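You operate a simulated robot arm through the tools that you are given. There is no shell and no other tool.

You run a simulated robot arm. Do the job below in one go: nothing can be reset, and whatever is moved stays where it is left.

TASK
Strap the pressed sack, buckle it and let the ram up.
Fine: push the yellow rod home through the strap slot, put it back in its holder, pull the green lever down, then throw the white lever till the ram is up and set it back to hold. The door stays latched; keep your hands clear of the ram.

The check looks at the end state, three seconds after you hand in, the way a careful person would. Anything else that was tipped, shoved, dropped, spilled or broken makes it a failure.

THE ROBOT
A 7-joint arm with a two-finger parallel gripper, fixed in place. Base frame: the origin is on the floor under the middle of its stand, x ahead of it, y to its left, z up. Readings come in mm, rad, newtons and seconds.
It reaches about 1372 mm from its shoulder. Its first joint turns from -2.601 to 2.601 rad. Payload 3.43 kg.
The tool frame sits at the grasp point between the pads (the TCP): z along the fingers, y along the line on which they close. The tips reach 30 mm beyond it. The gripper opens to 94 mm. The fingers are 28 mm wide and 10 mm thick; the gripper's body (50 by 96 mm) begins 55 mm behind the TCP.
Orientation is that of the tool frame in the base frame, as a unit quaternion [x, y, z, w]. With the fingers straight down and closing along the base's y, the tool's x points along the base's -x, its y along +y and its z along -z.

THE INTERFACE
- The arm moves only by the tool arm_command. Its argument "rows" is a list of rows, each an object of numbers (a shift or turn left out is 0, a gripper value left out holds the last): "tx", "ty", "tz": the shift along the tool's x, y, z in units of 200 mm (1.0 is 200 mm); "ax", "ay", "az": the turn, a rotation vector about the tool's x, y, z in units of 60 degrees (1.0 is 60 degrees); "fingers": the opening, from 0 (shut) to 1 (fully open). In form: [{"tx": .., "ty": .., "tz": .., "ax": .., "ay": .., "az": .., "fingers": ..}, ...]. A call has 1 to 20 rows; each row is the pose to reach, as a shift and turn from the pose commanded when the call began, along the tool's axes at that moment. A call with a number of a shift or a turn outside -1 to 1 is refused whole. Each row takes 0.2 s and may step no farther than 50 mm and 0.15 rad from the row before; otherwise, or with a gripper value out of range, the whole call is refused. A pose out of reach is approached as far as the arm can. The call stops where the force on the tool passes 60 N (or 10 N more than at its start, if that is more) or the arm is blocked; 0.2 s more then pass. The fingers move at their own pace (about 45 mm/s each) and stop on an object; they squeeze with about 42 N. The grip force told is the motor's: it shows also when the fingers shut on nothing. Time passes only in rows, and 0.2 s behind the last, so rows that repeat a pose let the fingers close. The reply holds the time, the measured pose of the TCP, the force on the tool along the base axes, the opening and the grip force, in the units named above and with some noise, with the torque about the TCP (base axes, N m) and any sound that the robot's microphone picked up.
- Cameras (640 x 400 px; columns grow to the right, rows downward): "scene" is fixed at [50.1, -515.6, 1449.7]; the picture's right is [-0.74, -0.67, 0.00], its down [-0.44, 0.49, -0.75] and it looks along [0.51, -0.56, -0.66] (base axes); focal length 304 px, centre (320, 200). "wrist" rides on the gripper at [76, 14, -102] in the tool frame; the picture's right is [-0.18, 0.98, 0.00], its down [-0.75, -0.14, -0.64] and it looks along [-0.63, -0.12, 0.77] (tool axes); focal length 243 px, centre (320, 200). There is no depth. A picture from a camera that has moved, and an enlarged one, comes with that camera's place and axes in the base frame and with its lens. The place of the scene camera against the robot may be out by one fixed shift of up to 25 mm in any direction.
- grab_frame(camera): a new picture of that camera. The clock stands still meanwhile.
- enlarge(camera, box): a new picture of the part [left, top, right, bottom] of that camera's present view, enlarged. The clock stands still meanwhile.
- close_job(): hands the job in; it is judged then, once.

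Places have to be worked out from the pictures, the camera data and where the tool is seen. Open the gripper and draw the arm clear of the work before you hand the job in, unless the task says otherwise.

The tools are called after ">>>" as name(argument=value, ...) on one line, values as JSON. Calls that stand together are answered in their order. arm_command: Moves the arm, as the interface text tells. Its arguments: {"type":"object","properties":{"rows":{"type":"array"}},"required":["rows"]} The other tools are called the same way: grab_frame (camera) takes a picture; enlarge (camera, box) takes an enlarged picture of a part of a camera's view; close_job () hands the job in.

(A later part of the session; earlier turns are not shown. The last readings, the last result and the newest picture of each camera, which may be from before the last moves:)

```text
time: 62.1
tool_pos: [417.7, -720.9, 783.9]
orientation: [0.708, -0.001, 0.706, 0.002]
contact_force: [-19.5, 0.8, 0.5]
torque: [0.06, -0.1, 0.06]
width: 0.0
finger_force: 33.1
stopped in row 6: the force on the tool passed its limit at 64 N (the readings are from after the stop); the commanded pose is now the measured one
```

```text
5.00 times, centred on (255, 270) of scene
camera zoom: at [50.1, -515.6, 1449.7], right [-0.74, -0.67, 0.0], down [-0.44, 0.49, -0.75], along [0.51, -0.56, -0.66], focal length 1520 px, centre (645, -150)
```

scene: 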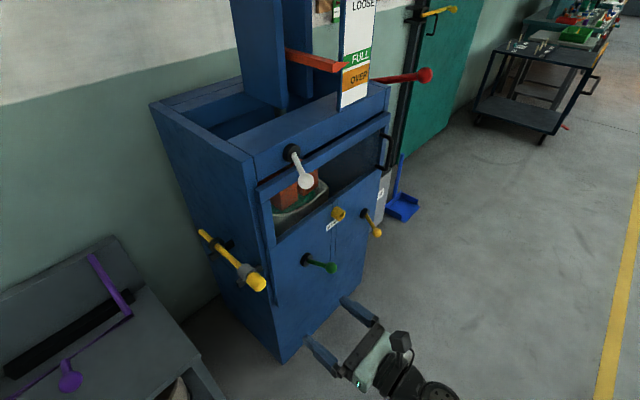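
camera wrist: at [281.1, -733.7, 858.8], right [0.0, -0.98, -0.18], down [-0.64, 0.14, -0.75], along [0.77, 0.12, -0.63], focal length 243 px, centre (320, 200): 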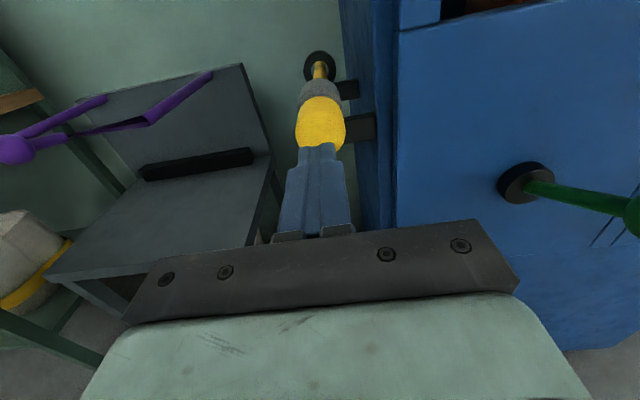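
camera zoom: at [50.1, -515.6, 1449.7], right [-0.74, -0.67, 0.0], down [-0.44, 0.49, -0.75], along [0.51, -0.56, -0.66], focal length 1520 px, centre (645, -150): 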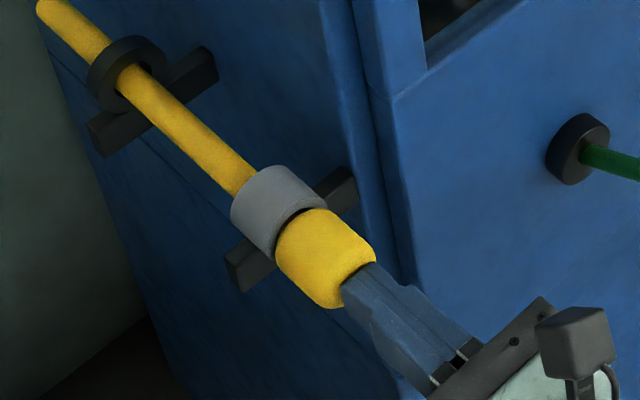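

The nudge seated the handle against the sleeve, matching the first picture. I back off straight and verify the rod, then look at the green and white levers from the front.

>>> arm_command(rows=[{"tz": -0.05}, {"tz": -0.2}, {"tz": -0.4}, {"tz": -0.6}, {"tz": -0.8}, {"tz": -0.8, "tx": 0.2}, {"tz": -0.8, "tx": 0.4}, {"tz": -0.8, "tx": 0.4}])

>>> grab_frame(camera="scene")

>>> enlarge(camera="wrist", box=[270, 60, 390, 160])

>>> enlarge(camera="scene", box=[205, 230, 305, 310])

```text
time: 63.9
tool_pos: [258.6, -719.3, 864.3]
orientation: [0.707, -0.002, 0.707, 0.002]
contact_force: [-0.6, -0.2, 0.2]
torque: [0.02, 0.03, 0.01]
width: 0.2
finger_force: 32.8
```

```text
taken
```

scene: 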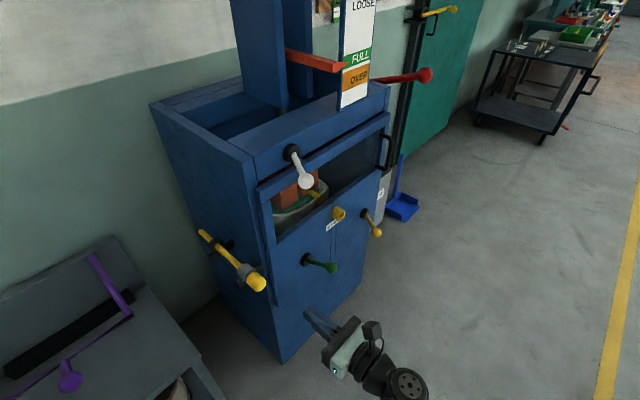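

```text
4.00 times, centred on (330, 110) of wrist
camera zoom: at [155.3, -732.4, 939.4], right [0.0, -0.98, -0.18], down [-0.64, 0.14, -0.75], along [0.77, 0.12, -0.63], focal length 970 px, centre (280, 560)
```

zoom: 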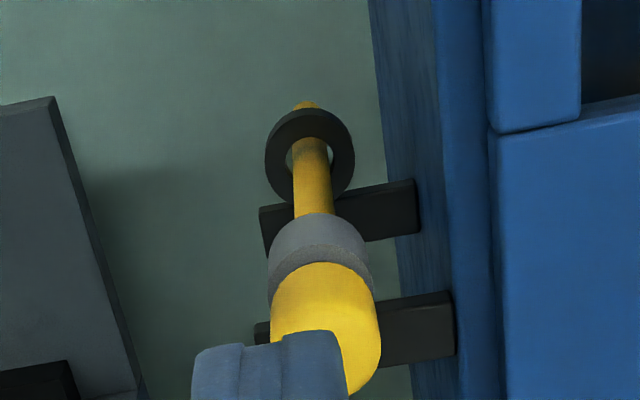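

```text
5.00 times, centred on (255, 270) of scene
camera zoom: at [50.1, -515.6, 1449.7], right [-0.74, -0.67, 0.0], down [-0.44, 0.49, -0.75], along [0.51, -0.56, -0.66], focal length 1520 px, centre (645, -150)
```

zoom: 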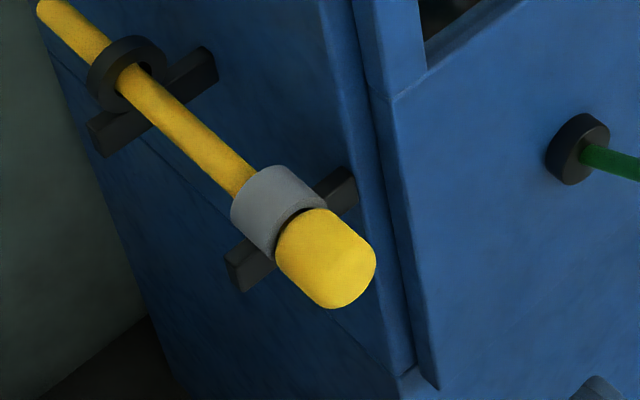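

The rod is back in its holder as at the start. Next I move in front of the green lever, well back, for a good look.

>>> arm_command(rows=[{"tz": -0.15, "ty": 0.15}, {"tz": -0.25, "ty": 0.35}, {"tz": -0.25, "ty": 0.55}, {"tz": -0.25, "ty": 0.75}, {"tz": -0.25, "ty": 0.94}, {"tz": -0.25, "ty": 0.94}])

>>> grab_frame(camera="wrist")

>>> enlarge(camera="wrist", box=[260, 90, 400, 190])

>>> enlarge(camera="wrist", box=[400, 40, 580, 170])

```text
time: 65.3
tool_pos: [209.3, -908.9, 864.8]
orientation: [0.708, -0.001, 0.707, 0.001]
contact_force: [0.0, 0.1, 0.4]
torque: [-0.01, 0.03, 0.0]
width: 0.3
finger_force: 33.1
```

```text
taken
camera wrist: at [104.6, -922.4, 940.4], right [0.0, -0.98, -0.18], down [-0.64, 0.14, -0.75], along [0.77, 0.12, -0.63], focal length 243 px, centre (320, 200)
```

wrist: 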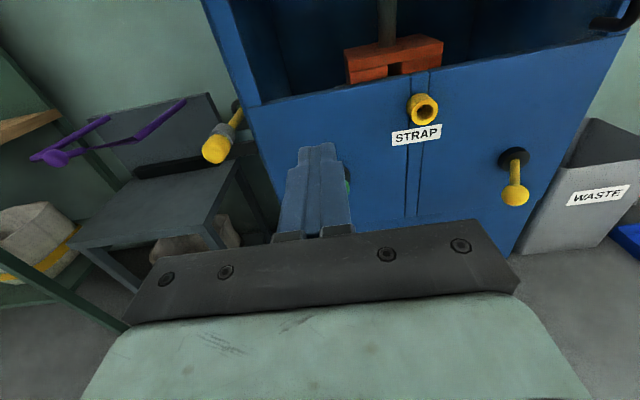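

```text
4.00 times, centred on (330, 140) of wrist
camera zoom: at [104.6, -922.4, 940.4], right [0.0, -0.98, -0.18], down [-0.64, 0.14, -0.75], along [0.77, 0.12, -0.63], focal length 970 px, centre (280, 440)
```

zoom: 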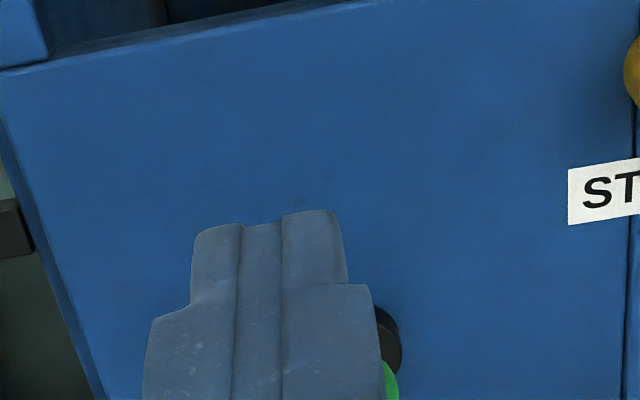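

```text
3.08 times, centred on (490, 105) of wrist
camera zoom: at [104.6, -922.4, 940.4], right [0.0, -0.98, -0.18], down [-0.64, 0.14, -0.75], along [0.77, 0.12, -0.63], focal length 746 px, centre (-203, 492)
```

zoom: 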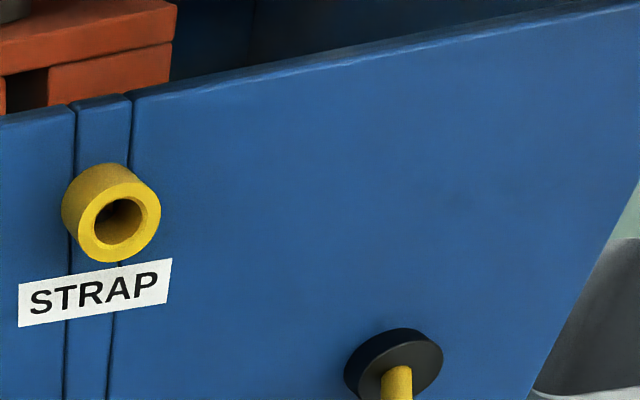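

The green ball works out to about (377, -908, 730) with its pivot at (478, -907, 682), so it tips up and must come down. I bring the closed fingers over the ball from the front, above its top at about z = 748.

>>> arm_command(rows=[{"tz": 0.2}, {"tz": 0.4}, {"tz": 0.6}, {"tz": 0.74}, {"tz": 0.74, "tx": -0.15}, {"tz": 0.74, "tx": -0.3}, {"tz": 0.74, "tx": -0.37}, {"tz": 0.74, "tx": -0.37}])

>>> grab_frame(camera="wrist")

>>> enlarge(camera="scene", box=[280, 220, 400, 310])

```text
time: 67.1
tool_pos: [355.2, -908.4, 787.3]
orientation: [0.708, 0.0, 0.707, 0.001]
contact_force: [-0.1, -0.4, 0.0]
torque: [0.0, 0.03, 0.05]
width: 0.1
finger_force: 33.4
```

```text
taken
camera wrist: at [252.1, -921.1, 864.0], right [0.0, -0.98, -0.18], down [-0.64, 0.14, -0.75], along [0.77, 0.12, -0.63], focal length 243 px, centre (320, 200)
```

wrist: 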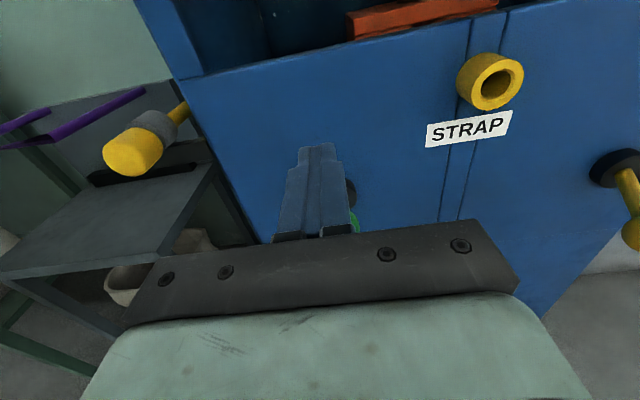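

```text
4.44 times, centred on (340, 265) of scene
camera zoom: at [50.1, -515.6, 1449.7], right [-0.74, -0.67, 0.0], down [-0.44, 0.49, -0.75], along [0.51, -0.56, -0.66], focal length 1351 px, centre (231, -89)
```

zoom: 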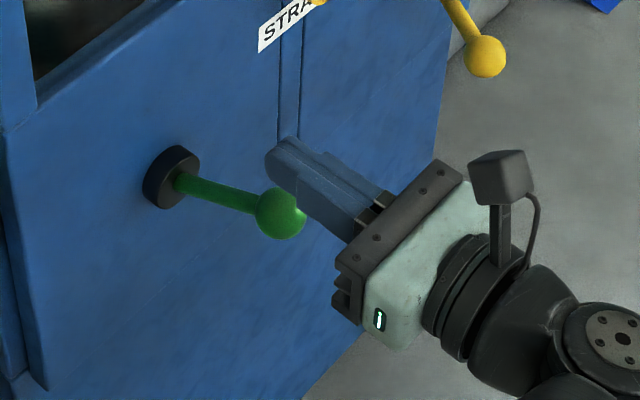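

The fingers are above the ball, but its centre is near the fingertip. I advance 8 mm more for a safer contact, then press down in small steps.

>>> arm_command(rows=[{"tz": 0.04}, {"tz": 0.04, "tx": -0.03}, {"tz": 0.04, "tx": -0.06}, {"tz": 0.04, "tx": -0.09}, {"tz": 0.04, "tx": -0.12}, {"tz": 0.04, "tx": -0.15}, {"tz": 0.04, "tx": -0.15}])

>>> enlarge(camera="scene", box=[280, 220, 400, 310])

```text
time: 68.7
tool_pos: [362.6, -908.4, 759.2]
orientation: [0.708, 0.0, 0.707, 0.0]
contact_force: [-0.1, -0.9, 1.8]
torque: [-0.01, -0.02, -0.01]
width: 0.2
finger_force: 33.3
```

```text
4.44 times, centred on (340, 265) of scene
camera zoom: at [50.1, -515.6, 1449.7], right [-0.74, -0.67, 0.0], down [-0.44, 0.49, -0.75], along [0.51, -0.56, -0.66], focal length 1351 px, centre (231, -89)
```

zoom: 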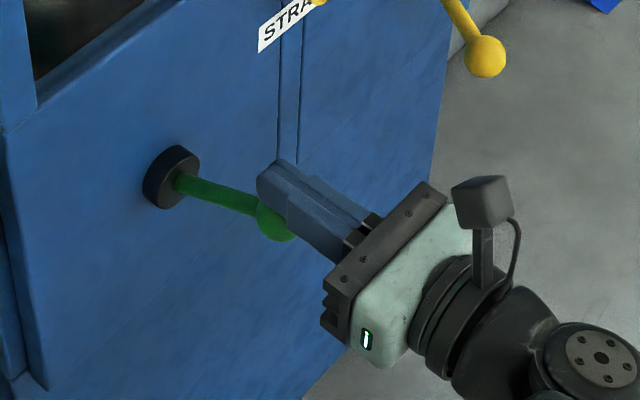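

Contact is just being made. I keep pressing down gradually.

>>> arm_command(rows=[{"tx": -0.03}, {"tx": -0.06}, {"tx": -0.09}, {"tx": -0.12}, {"tx": -0.15}, {"tx": -0.18}, {"tx": -0.18}])

>>> enlarge(camera="scene", box=[280, 220, 400, 310])

```text
time: 70.3
tool_pos: [364.5, -907.3, 721.8]
orientation: [0.708, -0.002, 0.706, 0.002]
contact_force: [-2.7, -1.3, 2.6]
torque: [-0.03, 0.03, 0.01]
width: 0.0
finger_force: 33.3
```

```text
4.44 times, centred on (340, 265) of scene
camera zoom: at [50.1, -515.6, 1449.7], right [-0.74, -0.67, 0.0], down [-0.44, 0.49, -0.75], along [0.51, -0.56, -0.66], focal length 1351 px, centre (231, -89)
```

zoom: 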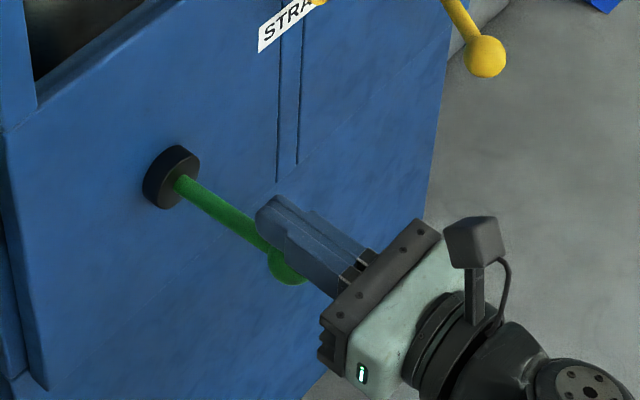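

The lever follows down with a light load. I continue pressing.

>>> arm_command(rows=[{"tx": -0.03}, {"tx": -0.06}, {"tx": -0.09}, {"tx": -0.12}, {"tx": -0.15}, {"tx": -0.18}, {"tx": -0.21}, {"tx": -0.21}])

>>> enlarge(camera="scene", box=[280, 220, 400, 310])

```text
time: 72.1
tool_pos: [363.4, -907.9, 681.1]
orientation: [0.707, -0.002, 0.707, 0.002]
contact_force: [1.2, -0.5, 5.3]
torque: [-0.03, -0.04, 0.06]
width: 0.2
finger_force: 32.7
```

```text
4.44 times, centred on (340, 265) of scene
camera zoom: at [50.1, -515.6, 1449.7], right [-0.74, -0.67, 0.0], down [-0.44, 0.49, -0.75], along [0.51, -0.56, -0.66], focal length 1351 px, centre (231, -89)
```

zoom: 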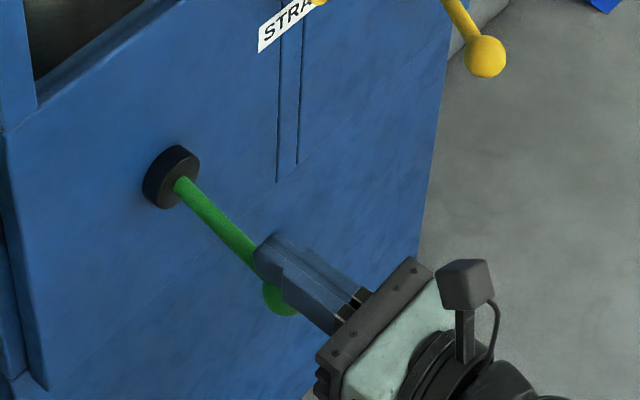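

Still moving with about 5 N. I continue and watch for the end stop.

>>> arm_command(rows=[{"tx": -0.03}, {"tx": -0.06}, {"tx": -0.09}, {"tx": -0.12}, {"tx": -0.12}])

>>> enlarge(camera="scene", box=[280, 220, 400, 310])

>>> grab_frame(camera="wrist")

```text
time: 73.3
tool_pos: [364.8, -907.2, 661.4]
orientation: [0.704, 0.0, 0.71, 0.002]
contact_force: [1.7, -2.0, 33.8]
torque: [-0.04, -0.56, 0.47]
width: 0.1
finger_force: 33.6
```

```text
4.44 times, centred on (340, 265) of scene
camera zoom: at [50.1, -515.6, 1449.7], right [-0.74, -0.67, 0.0], down [-0.44, 0.49, -0.75], along [0.51, -0.56, -0.66], focal length 1351 px, centre (231, -89)
```

zoom: 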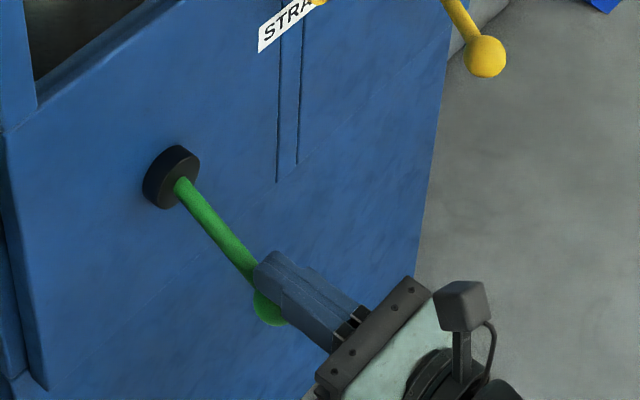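

```text
taken
camera wrist: at [259.5, -921.3, 735.5], right [0.0, -0.98, -0.18], down [-0.64, 0.14, -0.76], along [0.77, 0.11, -0.63], focal length 243 px, centre (320, 200)
```

wrist: 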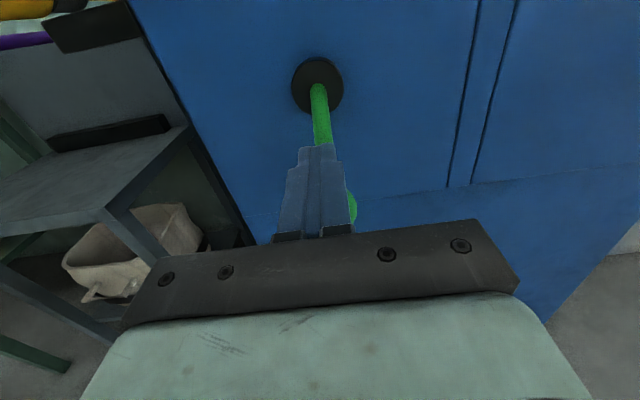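

Force jumped to 34 N, so the lever is at its lower stop. I press 2 mm more to confirm it does not travel further.

>>> arm_command(rows=[{"tx": -0.005}, {"tx": -0.01}, {"tx": -0.01}])

>>> enlarge(camera="scene", box=[250, 150, 400, 310])

```text
time: 74.1
tool_pos: [364.1, -907.2, 660.5]
orientation: [0.703, -0.002, 0.711, 0.002]
contact_force: [1.9, 0.1, 51.6]
torque: [-0.13, -0.83, 0.35]
width: 0.1
finger_force: 32.8
```

```text
2.50 times, centred on (325, 230) of scene
camera zoom: at [50.1, -515.6, 1449.7], right [-0.74, -0.67, 0.0], down [-0.44, 0.49, -0.75], along [0.51, -0.56, -0.66], focal length 760 px, centre (308, 125)
```

zoom: 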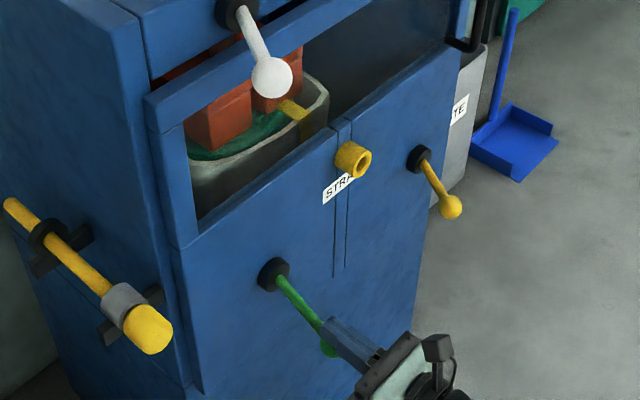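

It is firmly on its stop. I lift off the ball and back away to see whether the lever stays down and the strap is buckled.

>>> arm_command(rows=[{"tx": 0.05}, {"tx": 0.12}, {"tx": 0.2}, {"tx": 0.2, "tz": -0.2}, {"tx": 0.2, "tz": -0.4}, {"tx": 0.2, "tz": -0.6}, {"tx": 0.2, "tz": -0.8}, {"tx": 0.2, "tz": -0.8}])

>>> grab_frame(camera="wrist")

>>> enlarge(camera="scene", box=[250, 150, 400, 310])

>>> enlarge(camera="scene", box=[265, 165, 345, 225])

```text
time: 75.9
tool_pos: [204.0, -905.9, 694.3]
orientation: [0.708, -0.001, 0.707, 0.001]
contact_force: [1.1, 0.2, -0.5]
torque: [0.03, -0.01, 0.0]
width: 0.0
finger_force: 33.2
```

```text
taken
camera wrist: at [100.2, -920.3, 769.9], right [0.0, -0.98, -0.18], down [-0.64, 0.14, -0.75], along [0.77, 0.12, -0.63], focal length 243 px, centre (320, 200)
```

wrist: 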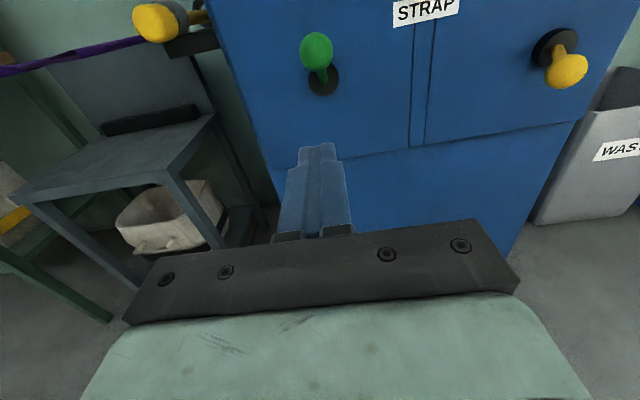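

```text
2.50 times, centred on (325, 230) of scene
camera zoom: at [50.1, -515.6, 1449.7], right [-0.74, -0.67, 0.0], down [-0.44, 0.49, -0.75], along [0.51, -0.56, -0.66], focal length 760 px, centre (308, 125)
```

zoom: 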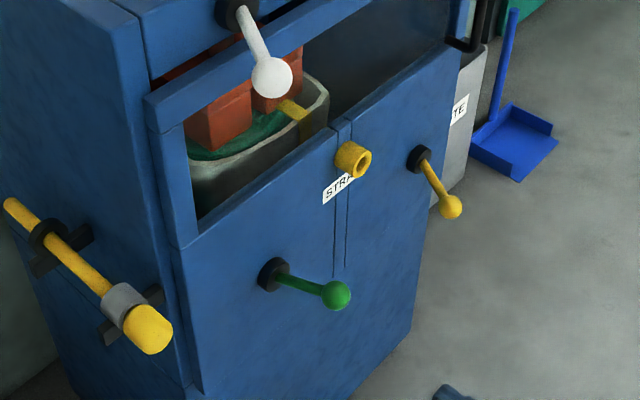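

```text
6.67 times, centred on (305, 195) of scene
camera zoom: at [50.1, -515.6, 1449.7], right [-0.74, -0.67, 0.0], down [-0.44, 0.49, -0.75], along [0.51, -0.56, -0.66], focal length 2026 px, centre (420, 233)
```

zoom: 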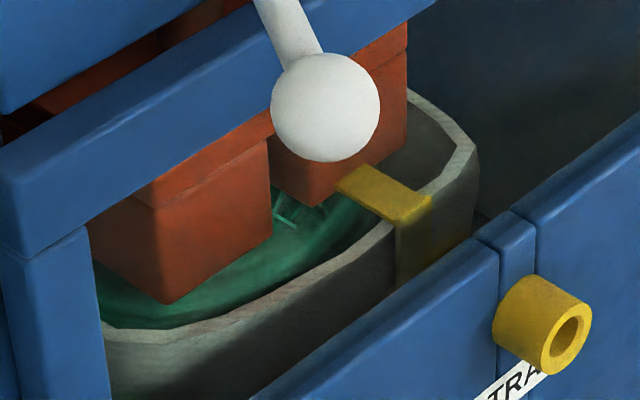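

The green lever is spring-loaded and went back up after the full pull. I look closely at the strap to see whether the buckle formed.

>>> enlarge(camera="scene", box=[295, 175, 335, 205])

>>> enlarge(camera="scene", box=[300, 220, 360, 260])

```text
13.33 times, centred on (315, 190) of scene
camera zoom: at [50.1, -515.6, 1449.7], right [-0.74, -0.67, 0.0], down [-0.44, 0.49, -0.75], along [0.51, -0.56, -0.66], focal length 4052 px, centre (387, 333)
```

zoom: 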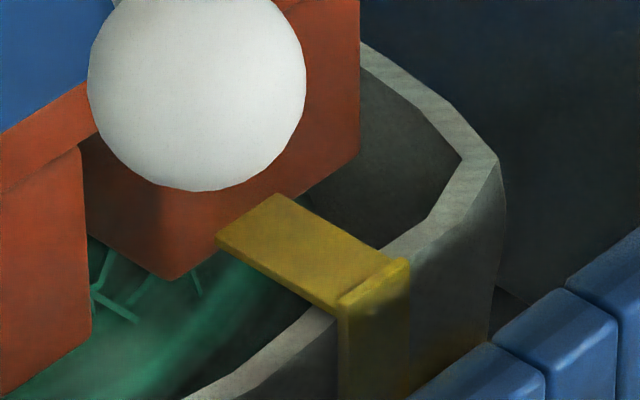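

```text
10.00 times, centred on (330, 240) of scene
camera zoom: at [50.1, -515.6, 1449.7], right [-0.74, -0.67, 0.0], down [-0.44, 0.49, -0.75], along [0.51, -0.56, -0.66], focal length 3039 px, centre (220, -200)
```

zoom: 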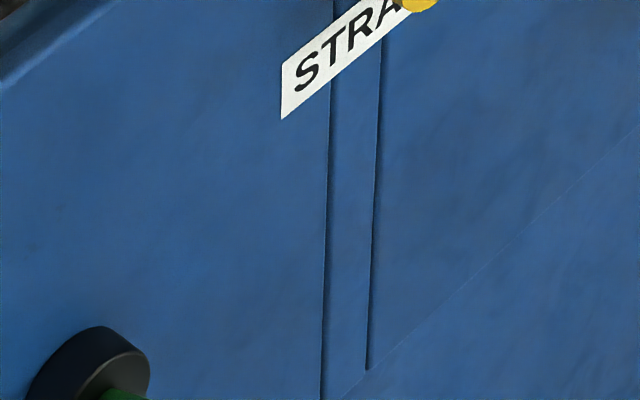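

I can't yet tell whether the buckle shows. I open the fingers for a clear view and raise the wrist camera in front of the opening to look at the strap, staying well outside the machine.

>>> arm_command(rows=[{"tx": 0.2, "fingers": 1.0}, {"tx": 0.4}, {"tx": 0.6}, {"tx": 0.8}, {"tx": 1.0}, {"tx": 1.0, "ty": 0.2}, {"tx": 1.0, "ty": 0.4}, {"tx": 1.0, "ty": 0.55}])

>>> arm_command(rows=[{"tx": 0.2}, {"tx": 0.4}, {"tx": 0.55}, {"tx": 0.55}])

>>> grab_frame(camera="wrist")

>>> enlarge(camera="wrist", box=[260, 90, 400, 190])

```text
time: 77.7
tool_pos: [204.0, -1019.7, 896.3]
orientation: [0.708, -0.001, 0.707, 0.001]
contact_force: [-0.4, 0.1, 0.6]
torque: [-0.05, 0.01, -0.01]
width: 94.1
finger_force: 0.1
```

```text
time: 78.7
tool_pos: [204.5, -1018.9, 1006.1]
orientation: [0.707, -0.001, 0.707, 0.001]
contact_force: [-0.3, 0.6, -0.4]
torque: [-0.02, 0.01, 0.01]
width: 94.1
finger_force: 0.1
```

```text
taken
camera wrist: at [99.6, -1032.4, 1082.1], right [0.0, -0.98, -0.18], down [-0.64, 0.14, -0.75], along [0.77, 0.12, -0.63], focal length 243 px, centre (320, 200)
```

wrist: 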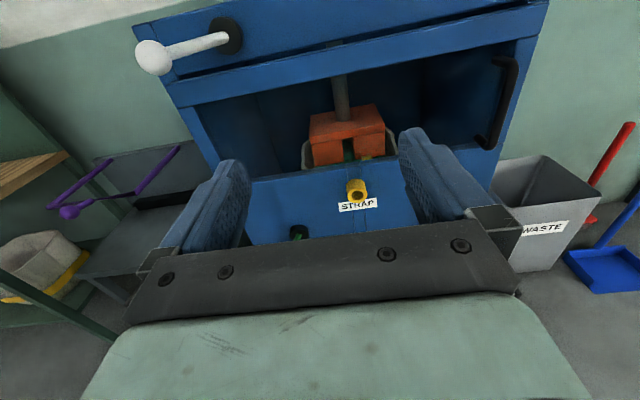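

```text
4.00 times, centred on (330, 140) of wrist
camera zoom: at [99.6, -1032.4, 1082.1], right [0.0, -0.98, -0.18], down [-0.64, 0.14, -0.75], along [0.77, 0.12, -0.63], focal length 970 px, centre (280, 440)
```

zoom: 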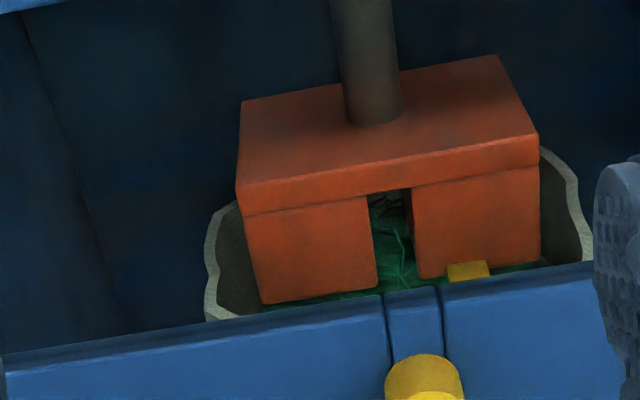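

The strap shows at the front of the ram's right foot. I go a little higher to see more of it over the lip.

>>> arm_command(rows=[{"tx": 0.2}, {"tx": 0.4, "ty": 0.1}, {"tx": 0.5, "ty": 0.2}, {"tx": 0.5, "ty": 0.2}])

>>> enlarge(camera="wrist", box=[250, 110, 410, 210])

>>> grab_frame(camera="wrist")

```text
time: 79.7
tool_pos: [203.1, -1059.9, 1103.0]
orientation: [0.708, -0.001, 0.706, 0.001]
contact_force: [-0.1, -1.1, 0.1]
torque: [0.03, 0.0, -0.01]
width: 94.0
finger_force: 0.0
```

```text
4.00 times, centred on (330, 160) of wrist
camera zoom: at [99.5, -1072.7, 1179.4], right [0.0, -0.98, -0.18], down [-0.64, 0.14, -0.75], along [0.77, 0.12, -0.63], focal length 970 px, centre (280, 360)
```

zoom: 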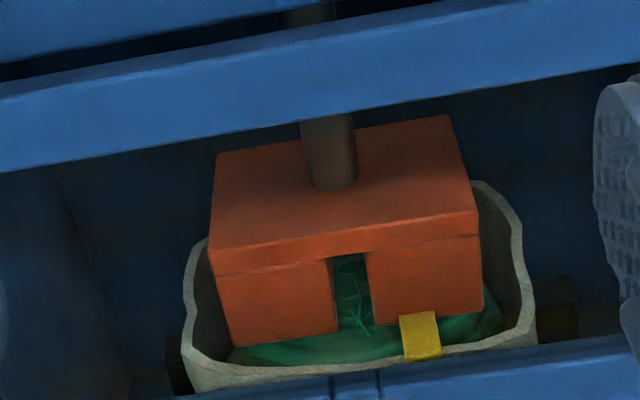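

```text
taken
camera wrist: at [99.5, -1072.7, 1179.4], right [0.0, -0.98, -0.18], down [-0.64, 0.14, -0.75], along [0.77, 0.12, -0.63], focal length 243 px, centre (320, 200)
```

wrist: 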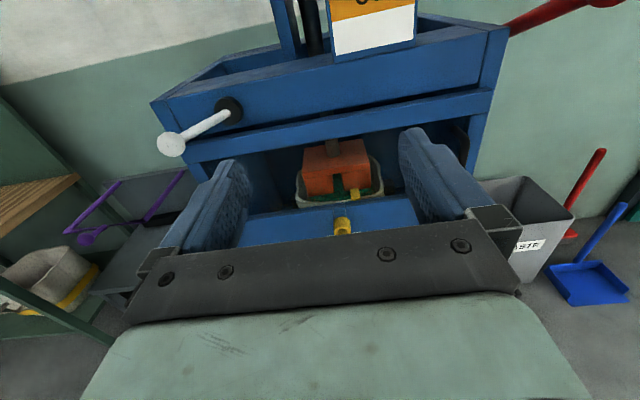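

The strap runs over the sack's front rim and under the right foot. I zoom tightly on the visible strap part from the scene camera for any buckle.

>>> enlarge(camera="scene", box=[308, 186, 336, 206])

>>> enlarge(camera="scene", box=[265, 165, 345, 225])

>>> enlarge(camera="scene", box=[260, 150, 420, 260])

```text
16.00 times, centred on (322, 196) of scene
camera zoom: at [50.1, -515.6, 1449.7], right [-0.74, -0.67, 0.0], down [-0.44, 0.49, -0.75], along [0.51, -0.56, -0.66], focal length 4862 px, centre (288, 264)
```

zoom: 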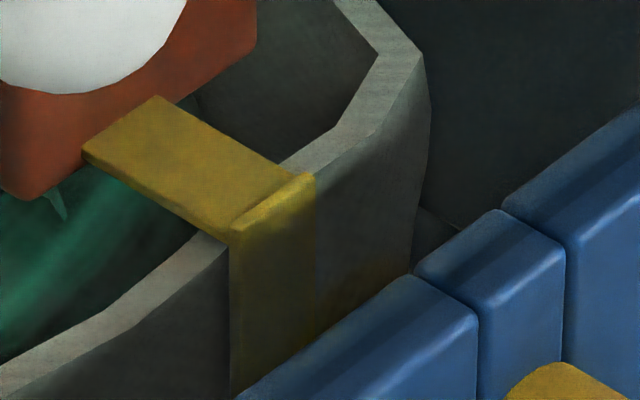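

```text
6.67 times, centred on (305, 195) of scene
camera zoom: at [50.1, -515.6, 1449.7], right [-0.74, -0.67, 0.0], down [-0.44, 0.49, -0.75], along [0.51, -0.56, -0.66], focal length 2026 px, centre (420, 233)
```

zoom: 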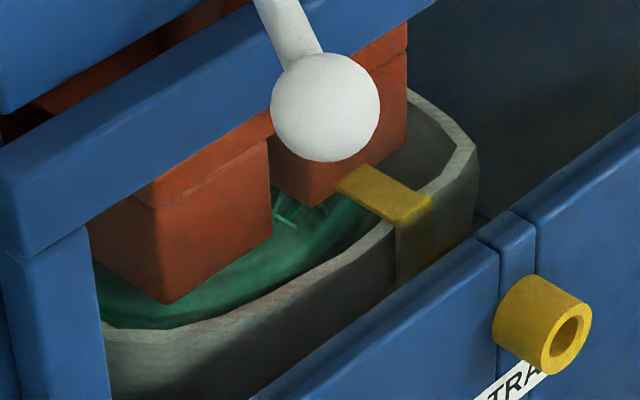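

```text
3.64 times, centred on (340, 205) of scene
camera zoom: at [50.1, -515.6, 1449.7], right [-0.74, -0.67, 0.0], down [-0.44, 0.49, -0.75], along [0.51, -0.56, -0.66], focal length 1105 px, centre (247, 182)
```

zoom: 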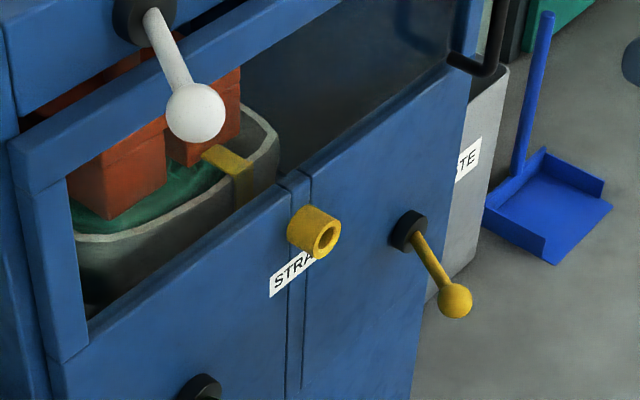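

There's no distinct buckle in view, but the strap is in place and the lever was pulled firmly to its lower stop with the rod withdrawn. For the white lever I move the open hand in front of its ball at (401, -845, 1064), still well back.

>>> arm_command(rows=[{"ty": -0.2, "tx": -0.05}, {"ty": -0.4, "tx": -0.1}, {"ty": -0.6, "tx": -0.15}, {"ty": -0.8, "tx": -0.2}, {"ty": -1.0, "tx": -0.2}, {"ty": -1.0, "tx": -0.2}])

>>> arm_command(rows=[{"ty": -0.075, "tz": 0.1}, {"ty": -0.075, "tz": 0.25}, {"ty": -0.075, "tz": 0.4}, {"ty": -0.075, "tz": 0.4}])

>>> grab_frame(camera="wrist")

>>> enlarge(camera="wrist", box=[240, 20, 420, 140])

>>> grab_frame(camera="scene")

```text
time: 81.1
tool_pos: [202.6, -859.7, 1064.4]
orientation: [0.708, -0.001, 0.707, 0.001]
contact_force: [0.1, -0.5, -1.1]
torque: [0.01, -0.04, 0.02]
width: 94.0
finger_force: 0.1
```

```text
time: 82.1
tool_pos: [284.5, -843.0, 1064.3]
orientation: [0.707, -0.002, 0.707, 0.001]
contact_force: [0.8, -0.2, 0.5]
torque: [0.0, 0.02, 0.0]
width: 93.9
finger_force: 0.1
```

```text
taken
camera wrist: at [181.7, -857.7, 1139.1], right [0.0, -0.98, -0.18], down [-0.64, 0.14, -0.75], along [0.77, 0.12, -0.63], focal length 243 px, centre (320, 200)
```

wrist: 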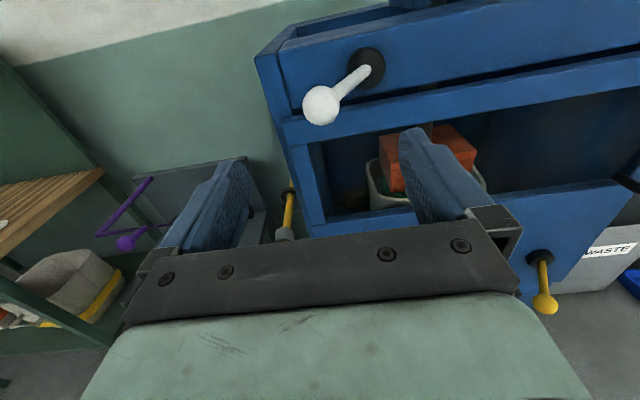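

```text
3.33 times, centred on (330, 80) of wrist
camera zoom: at [181.7, -857.7, 1139.1], right [0.0, -0.98, -0.18], down [-0.64, 0.14, -0.75], along [0.77, 0.12, -0.63], focal length 809 px, centre (287, 600)
```

zoom: 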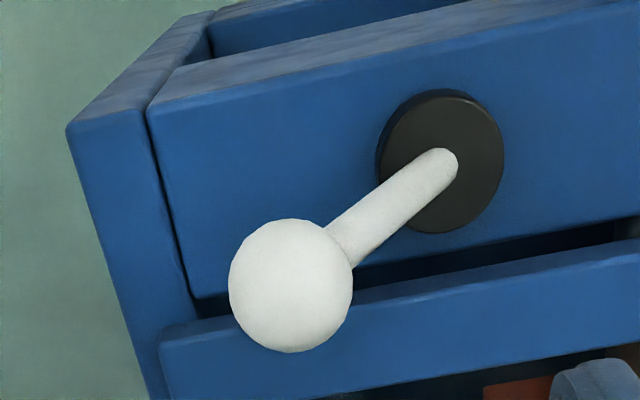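

```text
taken
```

scene: 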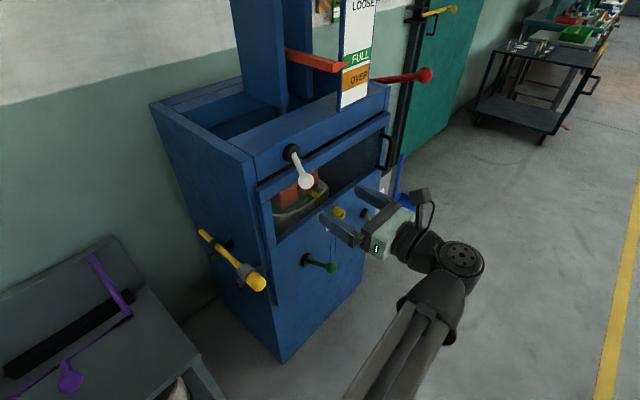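

The white ball is at about (401, -846, 1066), 33 mm across, between where the open fingers will pass. I advance so the fingers straddle it, with the tips short of the front beam.

>>> arm_command(rows=[{"tz": 0.15}, {"tz": 0.3}, {"tz": 0.42}, {"tz": 0.52}, {"tz": 0.52}])

>>> grab_frame(camera="wrist")

>>> enlarge(camera="scene", box=[240, 120, 400, 240])

```text
time: 83.3
tool_pos: [388.5, -843.1, 1062.8]
orientation: [0.708, -0.001, 0.706, 0.0]
contact_force: [-0.3, -0.5, -0.5]
torque: [-0.02, -0.03, -0.04]
width: 94.0
finger_force: 0.0
```

```text
taken
camera wrist: at [284.7, -856.8, 1139.6], right [0.0, -0.98, -0.18], down [-0.64, 0.14, -0.75], along [0.77, 0.12, -0.63], focal length 243 px, centre (320, 200)
```

wrist: 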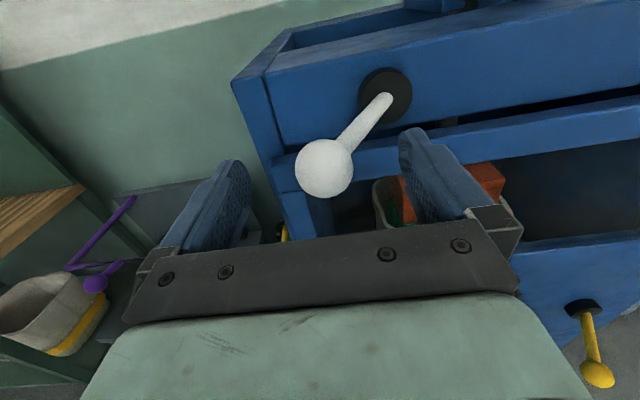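

```text
3.33 times, centred on (320, 180) of scene
camera zoom: at [50.1, -515.6, 1449.7], right [-0.74, -0.67, 0.0], down [-0.44, 0.49, -0.75], along [0.51, -0.56, -0.66], focal length 1013 px, centre (320, 267)
```

zoom: 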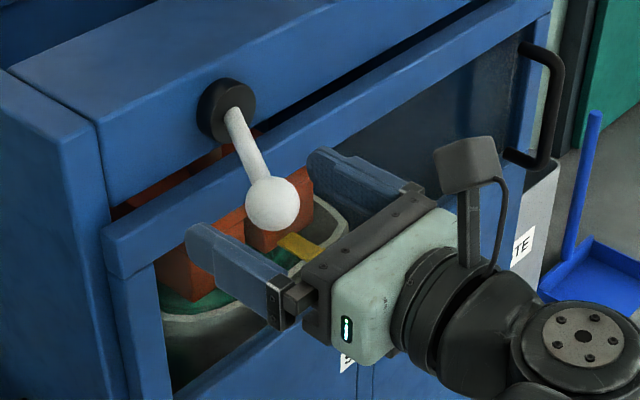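

The ball sits between the open fingers with clearance all round. I narrow the fingers a little and push the lever slowly toward -y, watching for resistance or any ram movement.

>>> arm_command(rows=[{"fingers": 0.6}, {"fingers": 0.6}, {"ty": 0.05}, {"ty": 0.1}, {"ty": 0.14}, {"ty": 0.18}, {"ty": 0.22}, {"ty": 0.22}])

>>> grab_frame(camera="scene")

>>> grab_frame(camera="wrist")

```text
time: 85.1
tool_pos: [387.8, -886.2, 1065.3]
orientation: [0.708, -0.001, 0.706, 0.001]
contact_force: [-0.5, 1.8, 0.5]
torque: [-0.01, 0.0, 0.01]
width: 57.6
finger_force: 1.0
```

```text
taken
```

scene: 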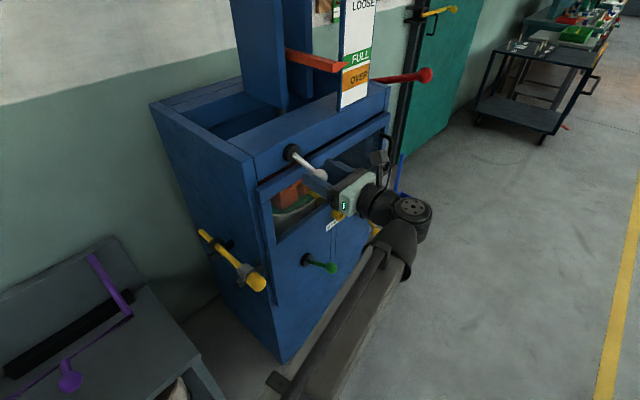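

```text
taken
camera wrist: at [284.6, -901.0, 1141.0], right [0.0, -0.98, -0.18], down [-0.64, 0.14, -0.75], along [0.77, 0.12, -0.63], focal length 243 px, centre (320, 200)
```

wrist: 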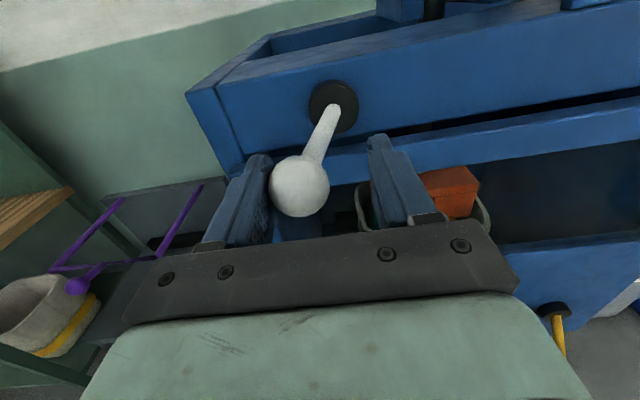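

The lever swings easily (about 2 N) and the ram has not moved yet. I continue toward -y.

>>> arm_command(rows=[{"ty": 0.04}, {"ty": 0.08}, {"ty": 0.12}, {"ty": 0.16}, {"ty": 0.16}])

>>> grab_frame(camera="scene")

>>> grab_frame(camera="wrist")

```text
time: 86.3
tool_pos: [388.0, -918.9, 1064.7]
orientation: [0.708, -0.001, 0.706, 0.001]
contact_force: [0.2, 1.6, -0.1]
torque: [-0.02, 0.03, -0.01]
width: 57.5
finger_force: 1.4
```

```text
taken
```

scene: 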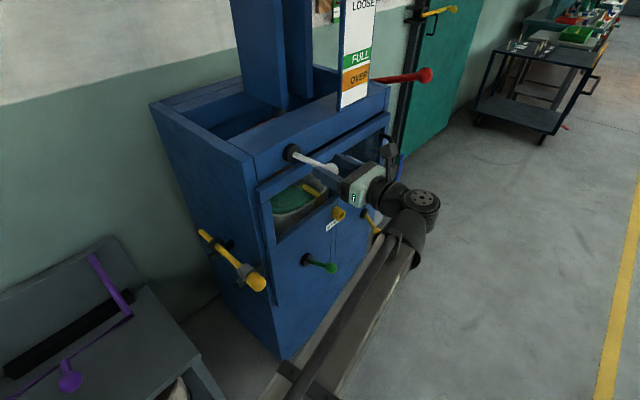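

```text
taken
camera wrist: at [285.1, -932.5, 1140.6], right [0.0, -0.98, -0.18], down [-0.64, 0.14, -0.75], along [0.77, 0.12, -0.63], focal length 243 px, centre (320, 200)
```

wrist: 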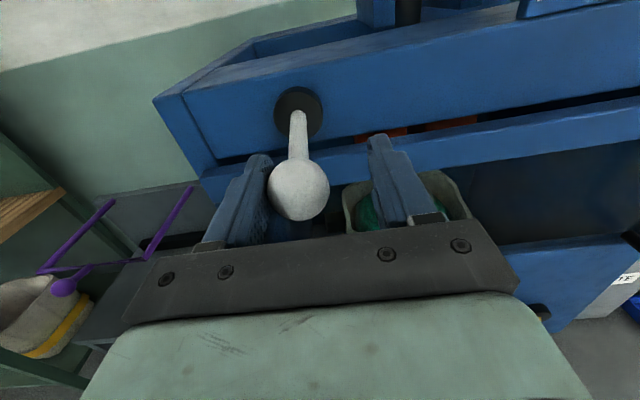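

The ram is already rising: the pointer has left the FULL mark and the strapped sack shows below. I hold the lever here a moment and watch.

>>> arm_command(rows=[{"ty": 0.02}, {"ty": 0.02}])

>>> grab_frame(camera="scene")

>>> grab_frame(camera="wrist")

>>> enlarge(camera="scene", box=[180, 0, 400, 130])

```text
time: 86.9
tool_pos: [387.5, -923.2, 1064.7]
orientation: [0.708, 0.0, 0.706, 0.0]
contact_force: [0.4, 1.6, 0.1]
torque: [-0.04, -0.01, -0.03]
width: 57.6
finger_force: 1.1
```

```text
taken
```

scene: 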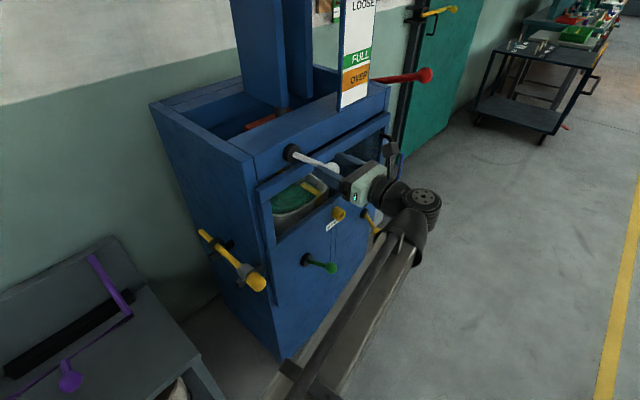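

```text
taken
camera wrist: at [284.8, -936.9, 1140.6], right [0.0, -0.98, -0.18], down [-0.64, 0.14, -0.75], along [0.77, 0.12, -0.63], focal length 243 px, centre (320, 200)
```

wrist: 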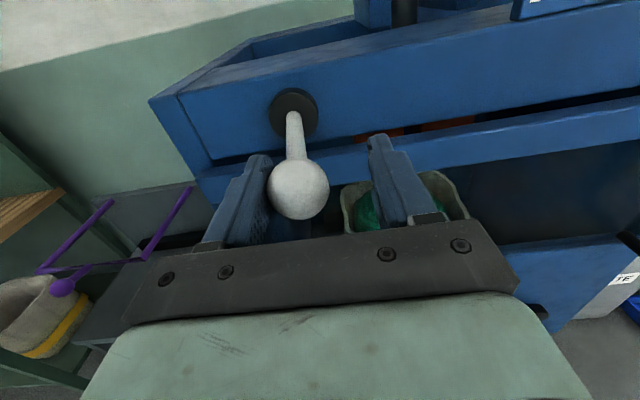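

```text
2.91 times, centred on (290, 65) of scene
camera zoom: at [50.1, -515.6, 1449.7], right [-0.74, -0.67, 0.0], down [-0.44, 0.49, -0.75], along [0.51, -0.56, -0.66], focal length 884 px, centre (407, 593)
```

zoom: 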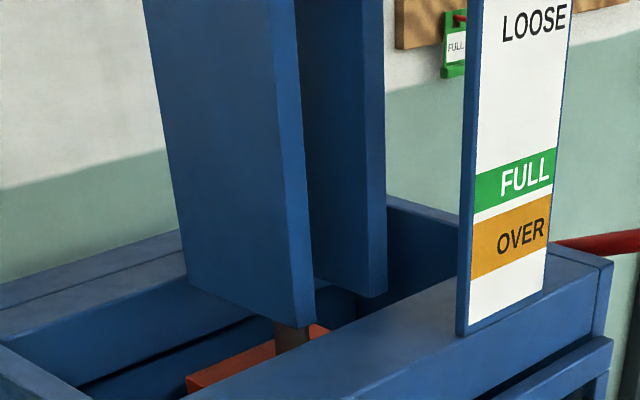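

The ram plate is coming up inside the hopper. I keep the lever thrown and keep watching.

>>> arm_command(rows=[{"ty": 0.02}, {"ty": 0.04}, {"ty": 0.04}])

>>> enlarge(camera="scene", box=[180, 0, 400, 130])

>>> grab_frame(camera="wrist")

```text
time: 87.7
tool_pos: [389.7, -930.4, 1066.0]
orientation: [0.708, -0.001, 0.706, 0.001]
contact_force: [-0.3, 2.0, 0.5]
torque: [0.03, -0.01, 0.02]
width: 57.7
finger_force: 1.0
```

```text
2.91 times, centred on (290, 65) of scene
camera zoom: at [50.1, -515.6, 1449.7], right [-0.74, -0.67, 0.0], down [-0.44, 0.49, -0.75], along [0.51, -0.56, -0.66], focal length 884 px, centre (407, 593)
```

zoom: 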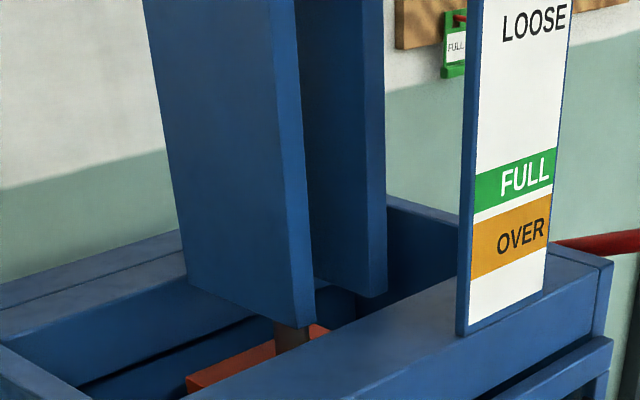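

```text
taken
camera wrist: at [285.3, -944.7, 1140.5], right [0.0, -0.98, -0.18], down [-0.64, 0.14, -0.75], along [0.77, 0.12, -0.63], focal length 243 px, centre (320, 200)
```

wrist: 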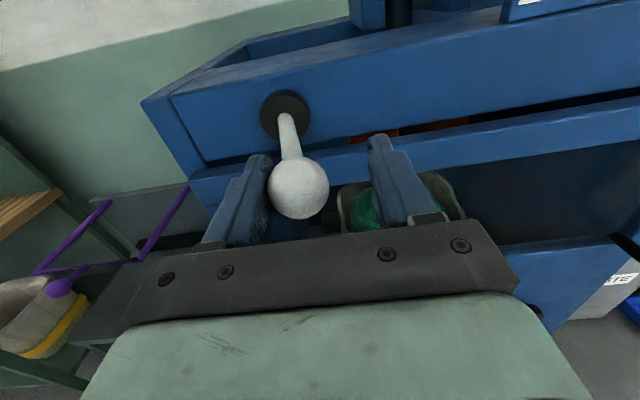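

The ram has not moved between the last two pictures, so it seems to be at the top. I throw the lever on to its full stop to be sure it is all the way up.

>>> arm_command(rows=[{"ty": 0.04}, {"ty": 0.08}, {"ty": 0.12}, {"ty": 0.15}, {"ty": 0.15}])

>>> enlarge(camera="scene", box=[180, 0, 400, 130])

>>> grab_frame(camera="wrist")

```text
time: 88.9
tool_pos: [389.0, -961.6, 1066.4]
orientation: [0.708, -0.001, 0.706, 0.001]
contact_force: [0.5, 0.3, -0.3]
torque: [0.02, -0.03, -0.04]
width: 56.8
finger_force: 0.1
```

```text
2.91 times, centred on (290, 65) of scene
camera zoom: at [50.1, -515.6, 1449.7], right [-0.74, -0.67, 0.0], down [-0.44, 0.49, -0.75], along [0.51, -0.56, -0.66], focal length 884 px, centre (407, 593)
```

zoom: 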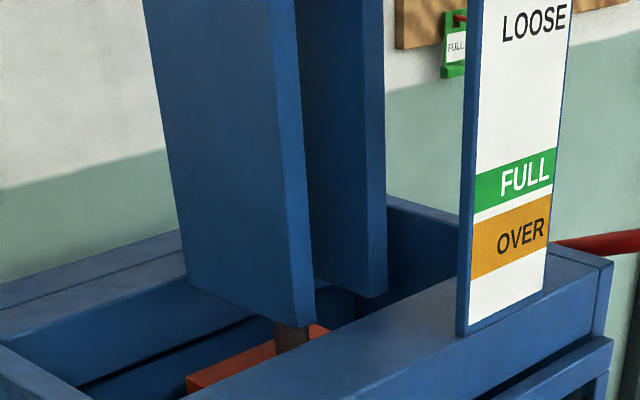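

```text
taken
camera wrist: at [284.4, -975.2, 1140.6], right [0.0, -0.98, -0.18], down [-0.64, 0.14, -0.75], along [0.77, 0.12, -0.63], focal length 243 px, centre (320, 200)
```

wrist: 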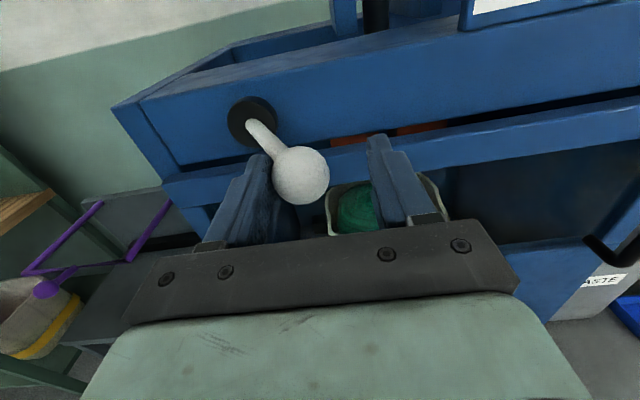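

The ram stays at the same height with the lever at full throw, so it is fully up. Now I bring the lever back toward +y in stages, checking that the ram stays up.

>>> arm_command(rows=[{"ty": -0.08}, {"ty": -0.14}, {"ty": -0.2}, {"ty": -0.26}, {"ty": -0.32}, {"ty": -0.36}, {"ty": -0.36}])

>>> grab_frame(camera="scene")

>>> grab_frame(camera="wrist")

>>> enlarge(camera="scene", box=[180, 0, 400, 130])

```text
time: 90.5
tool_pos: [389.9, -888.3, 1063.7]
orientation: [0.708, -0.001, 0.706, 0.001]
contact_force: [0.2, -1.8, 0.5]
torque: [0.0, 0.0, 0.01]
width: 57.3
finger_force: 0.6
```

```text
taken
```

scene: 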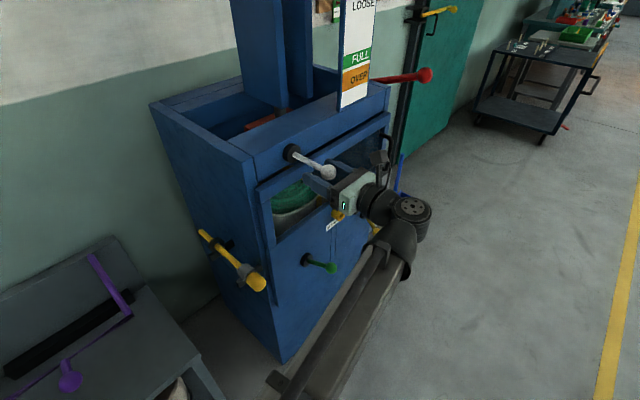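

```text
taken
camera wrist: at [286.0, -902.5, 1140.2], right [0.0, -0.98, -0.18], down [-0.64, 0.14, -0.75], along [0.77, 0.12, -0.63], focal length 243 px, centre (320, 200)
```

wrist: 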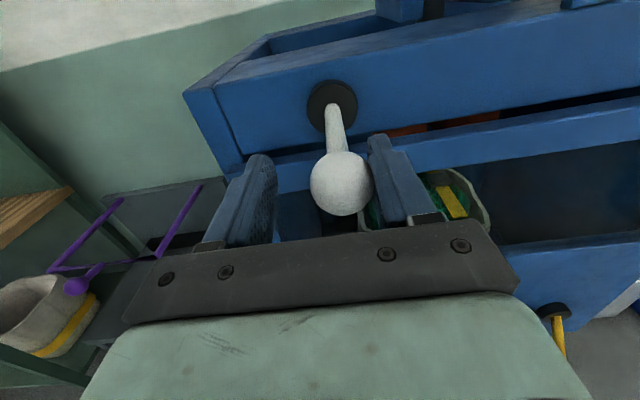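

```text
2.91 times, centred on (290, 65) of scene
camera zoom: at [50.1, -515.6, 1449.7], right [-0.74, -0.67, 0.0], down [-0.44, 0.49, -0.75], along [0.51, -0.56, -0.66], focal length 884 px, centre (407, 593)
```

zoom: 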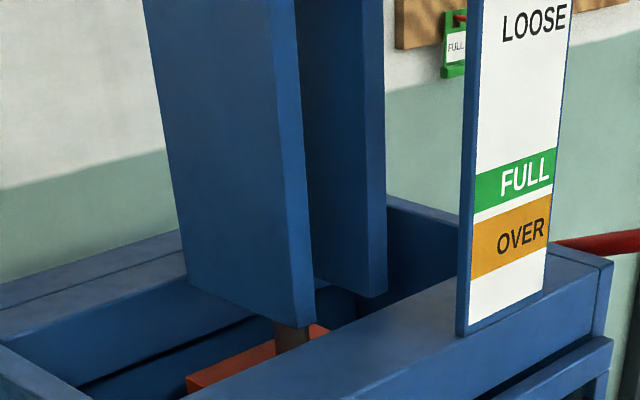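

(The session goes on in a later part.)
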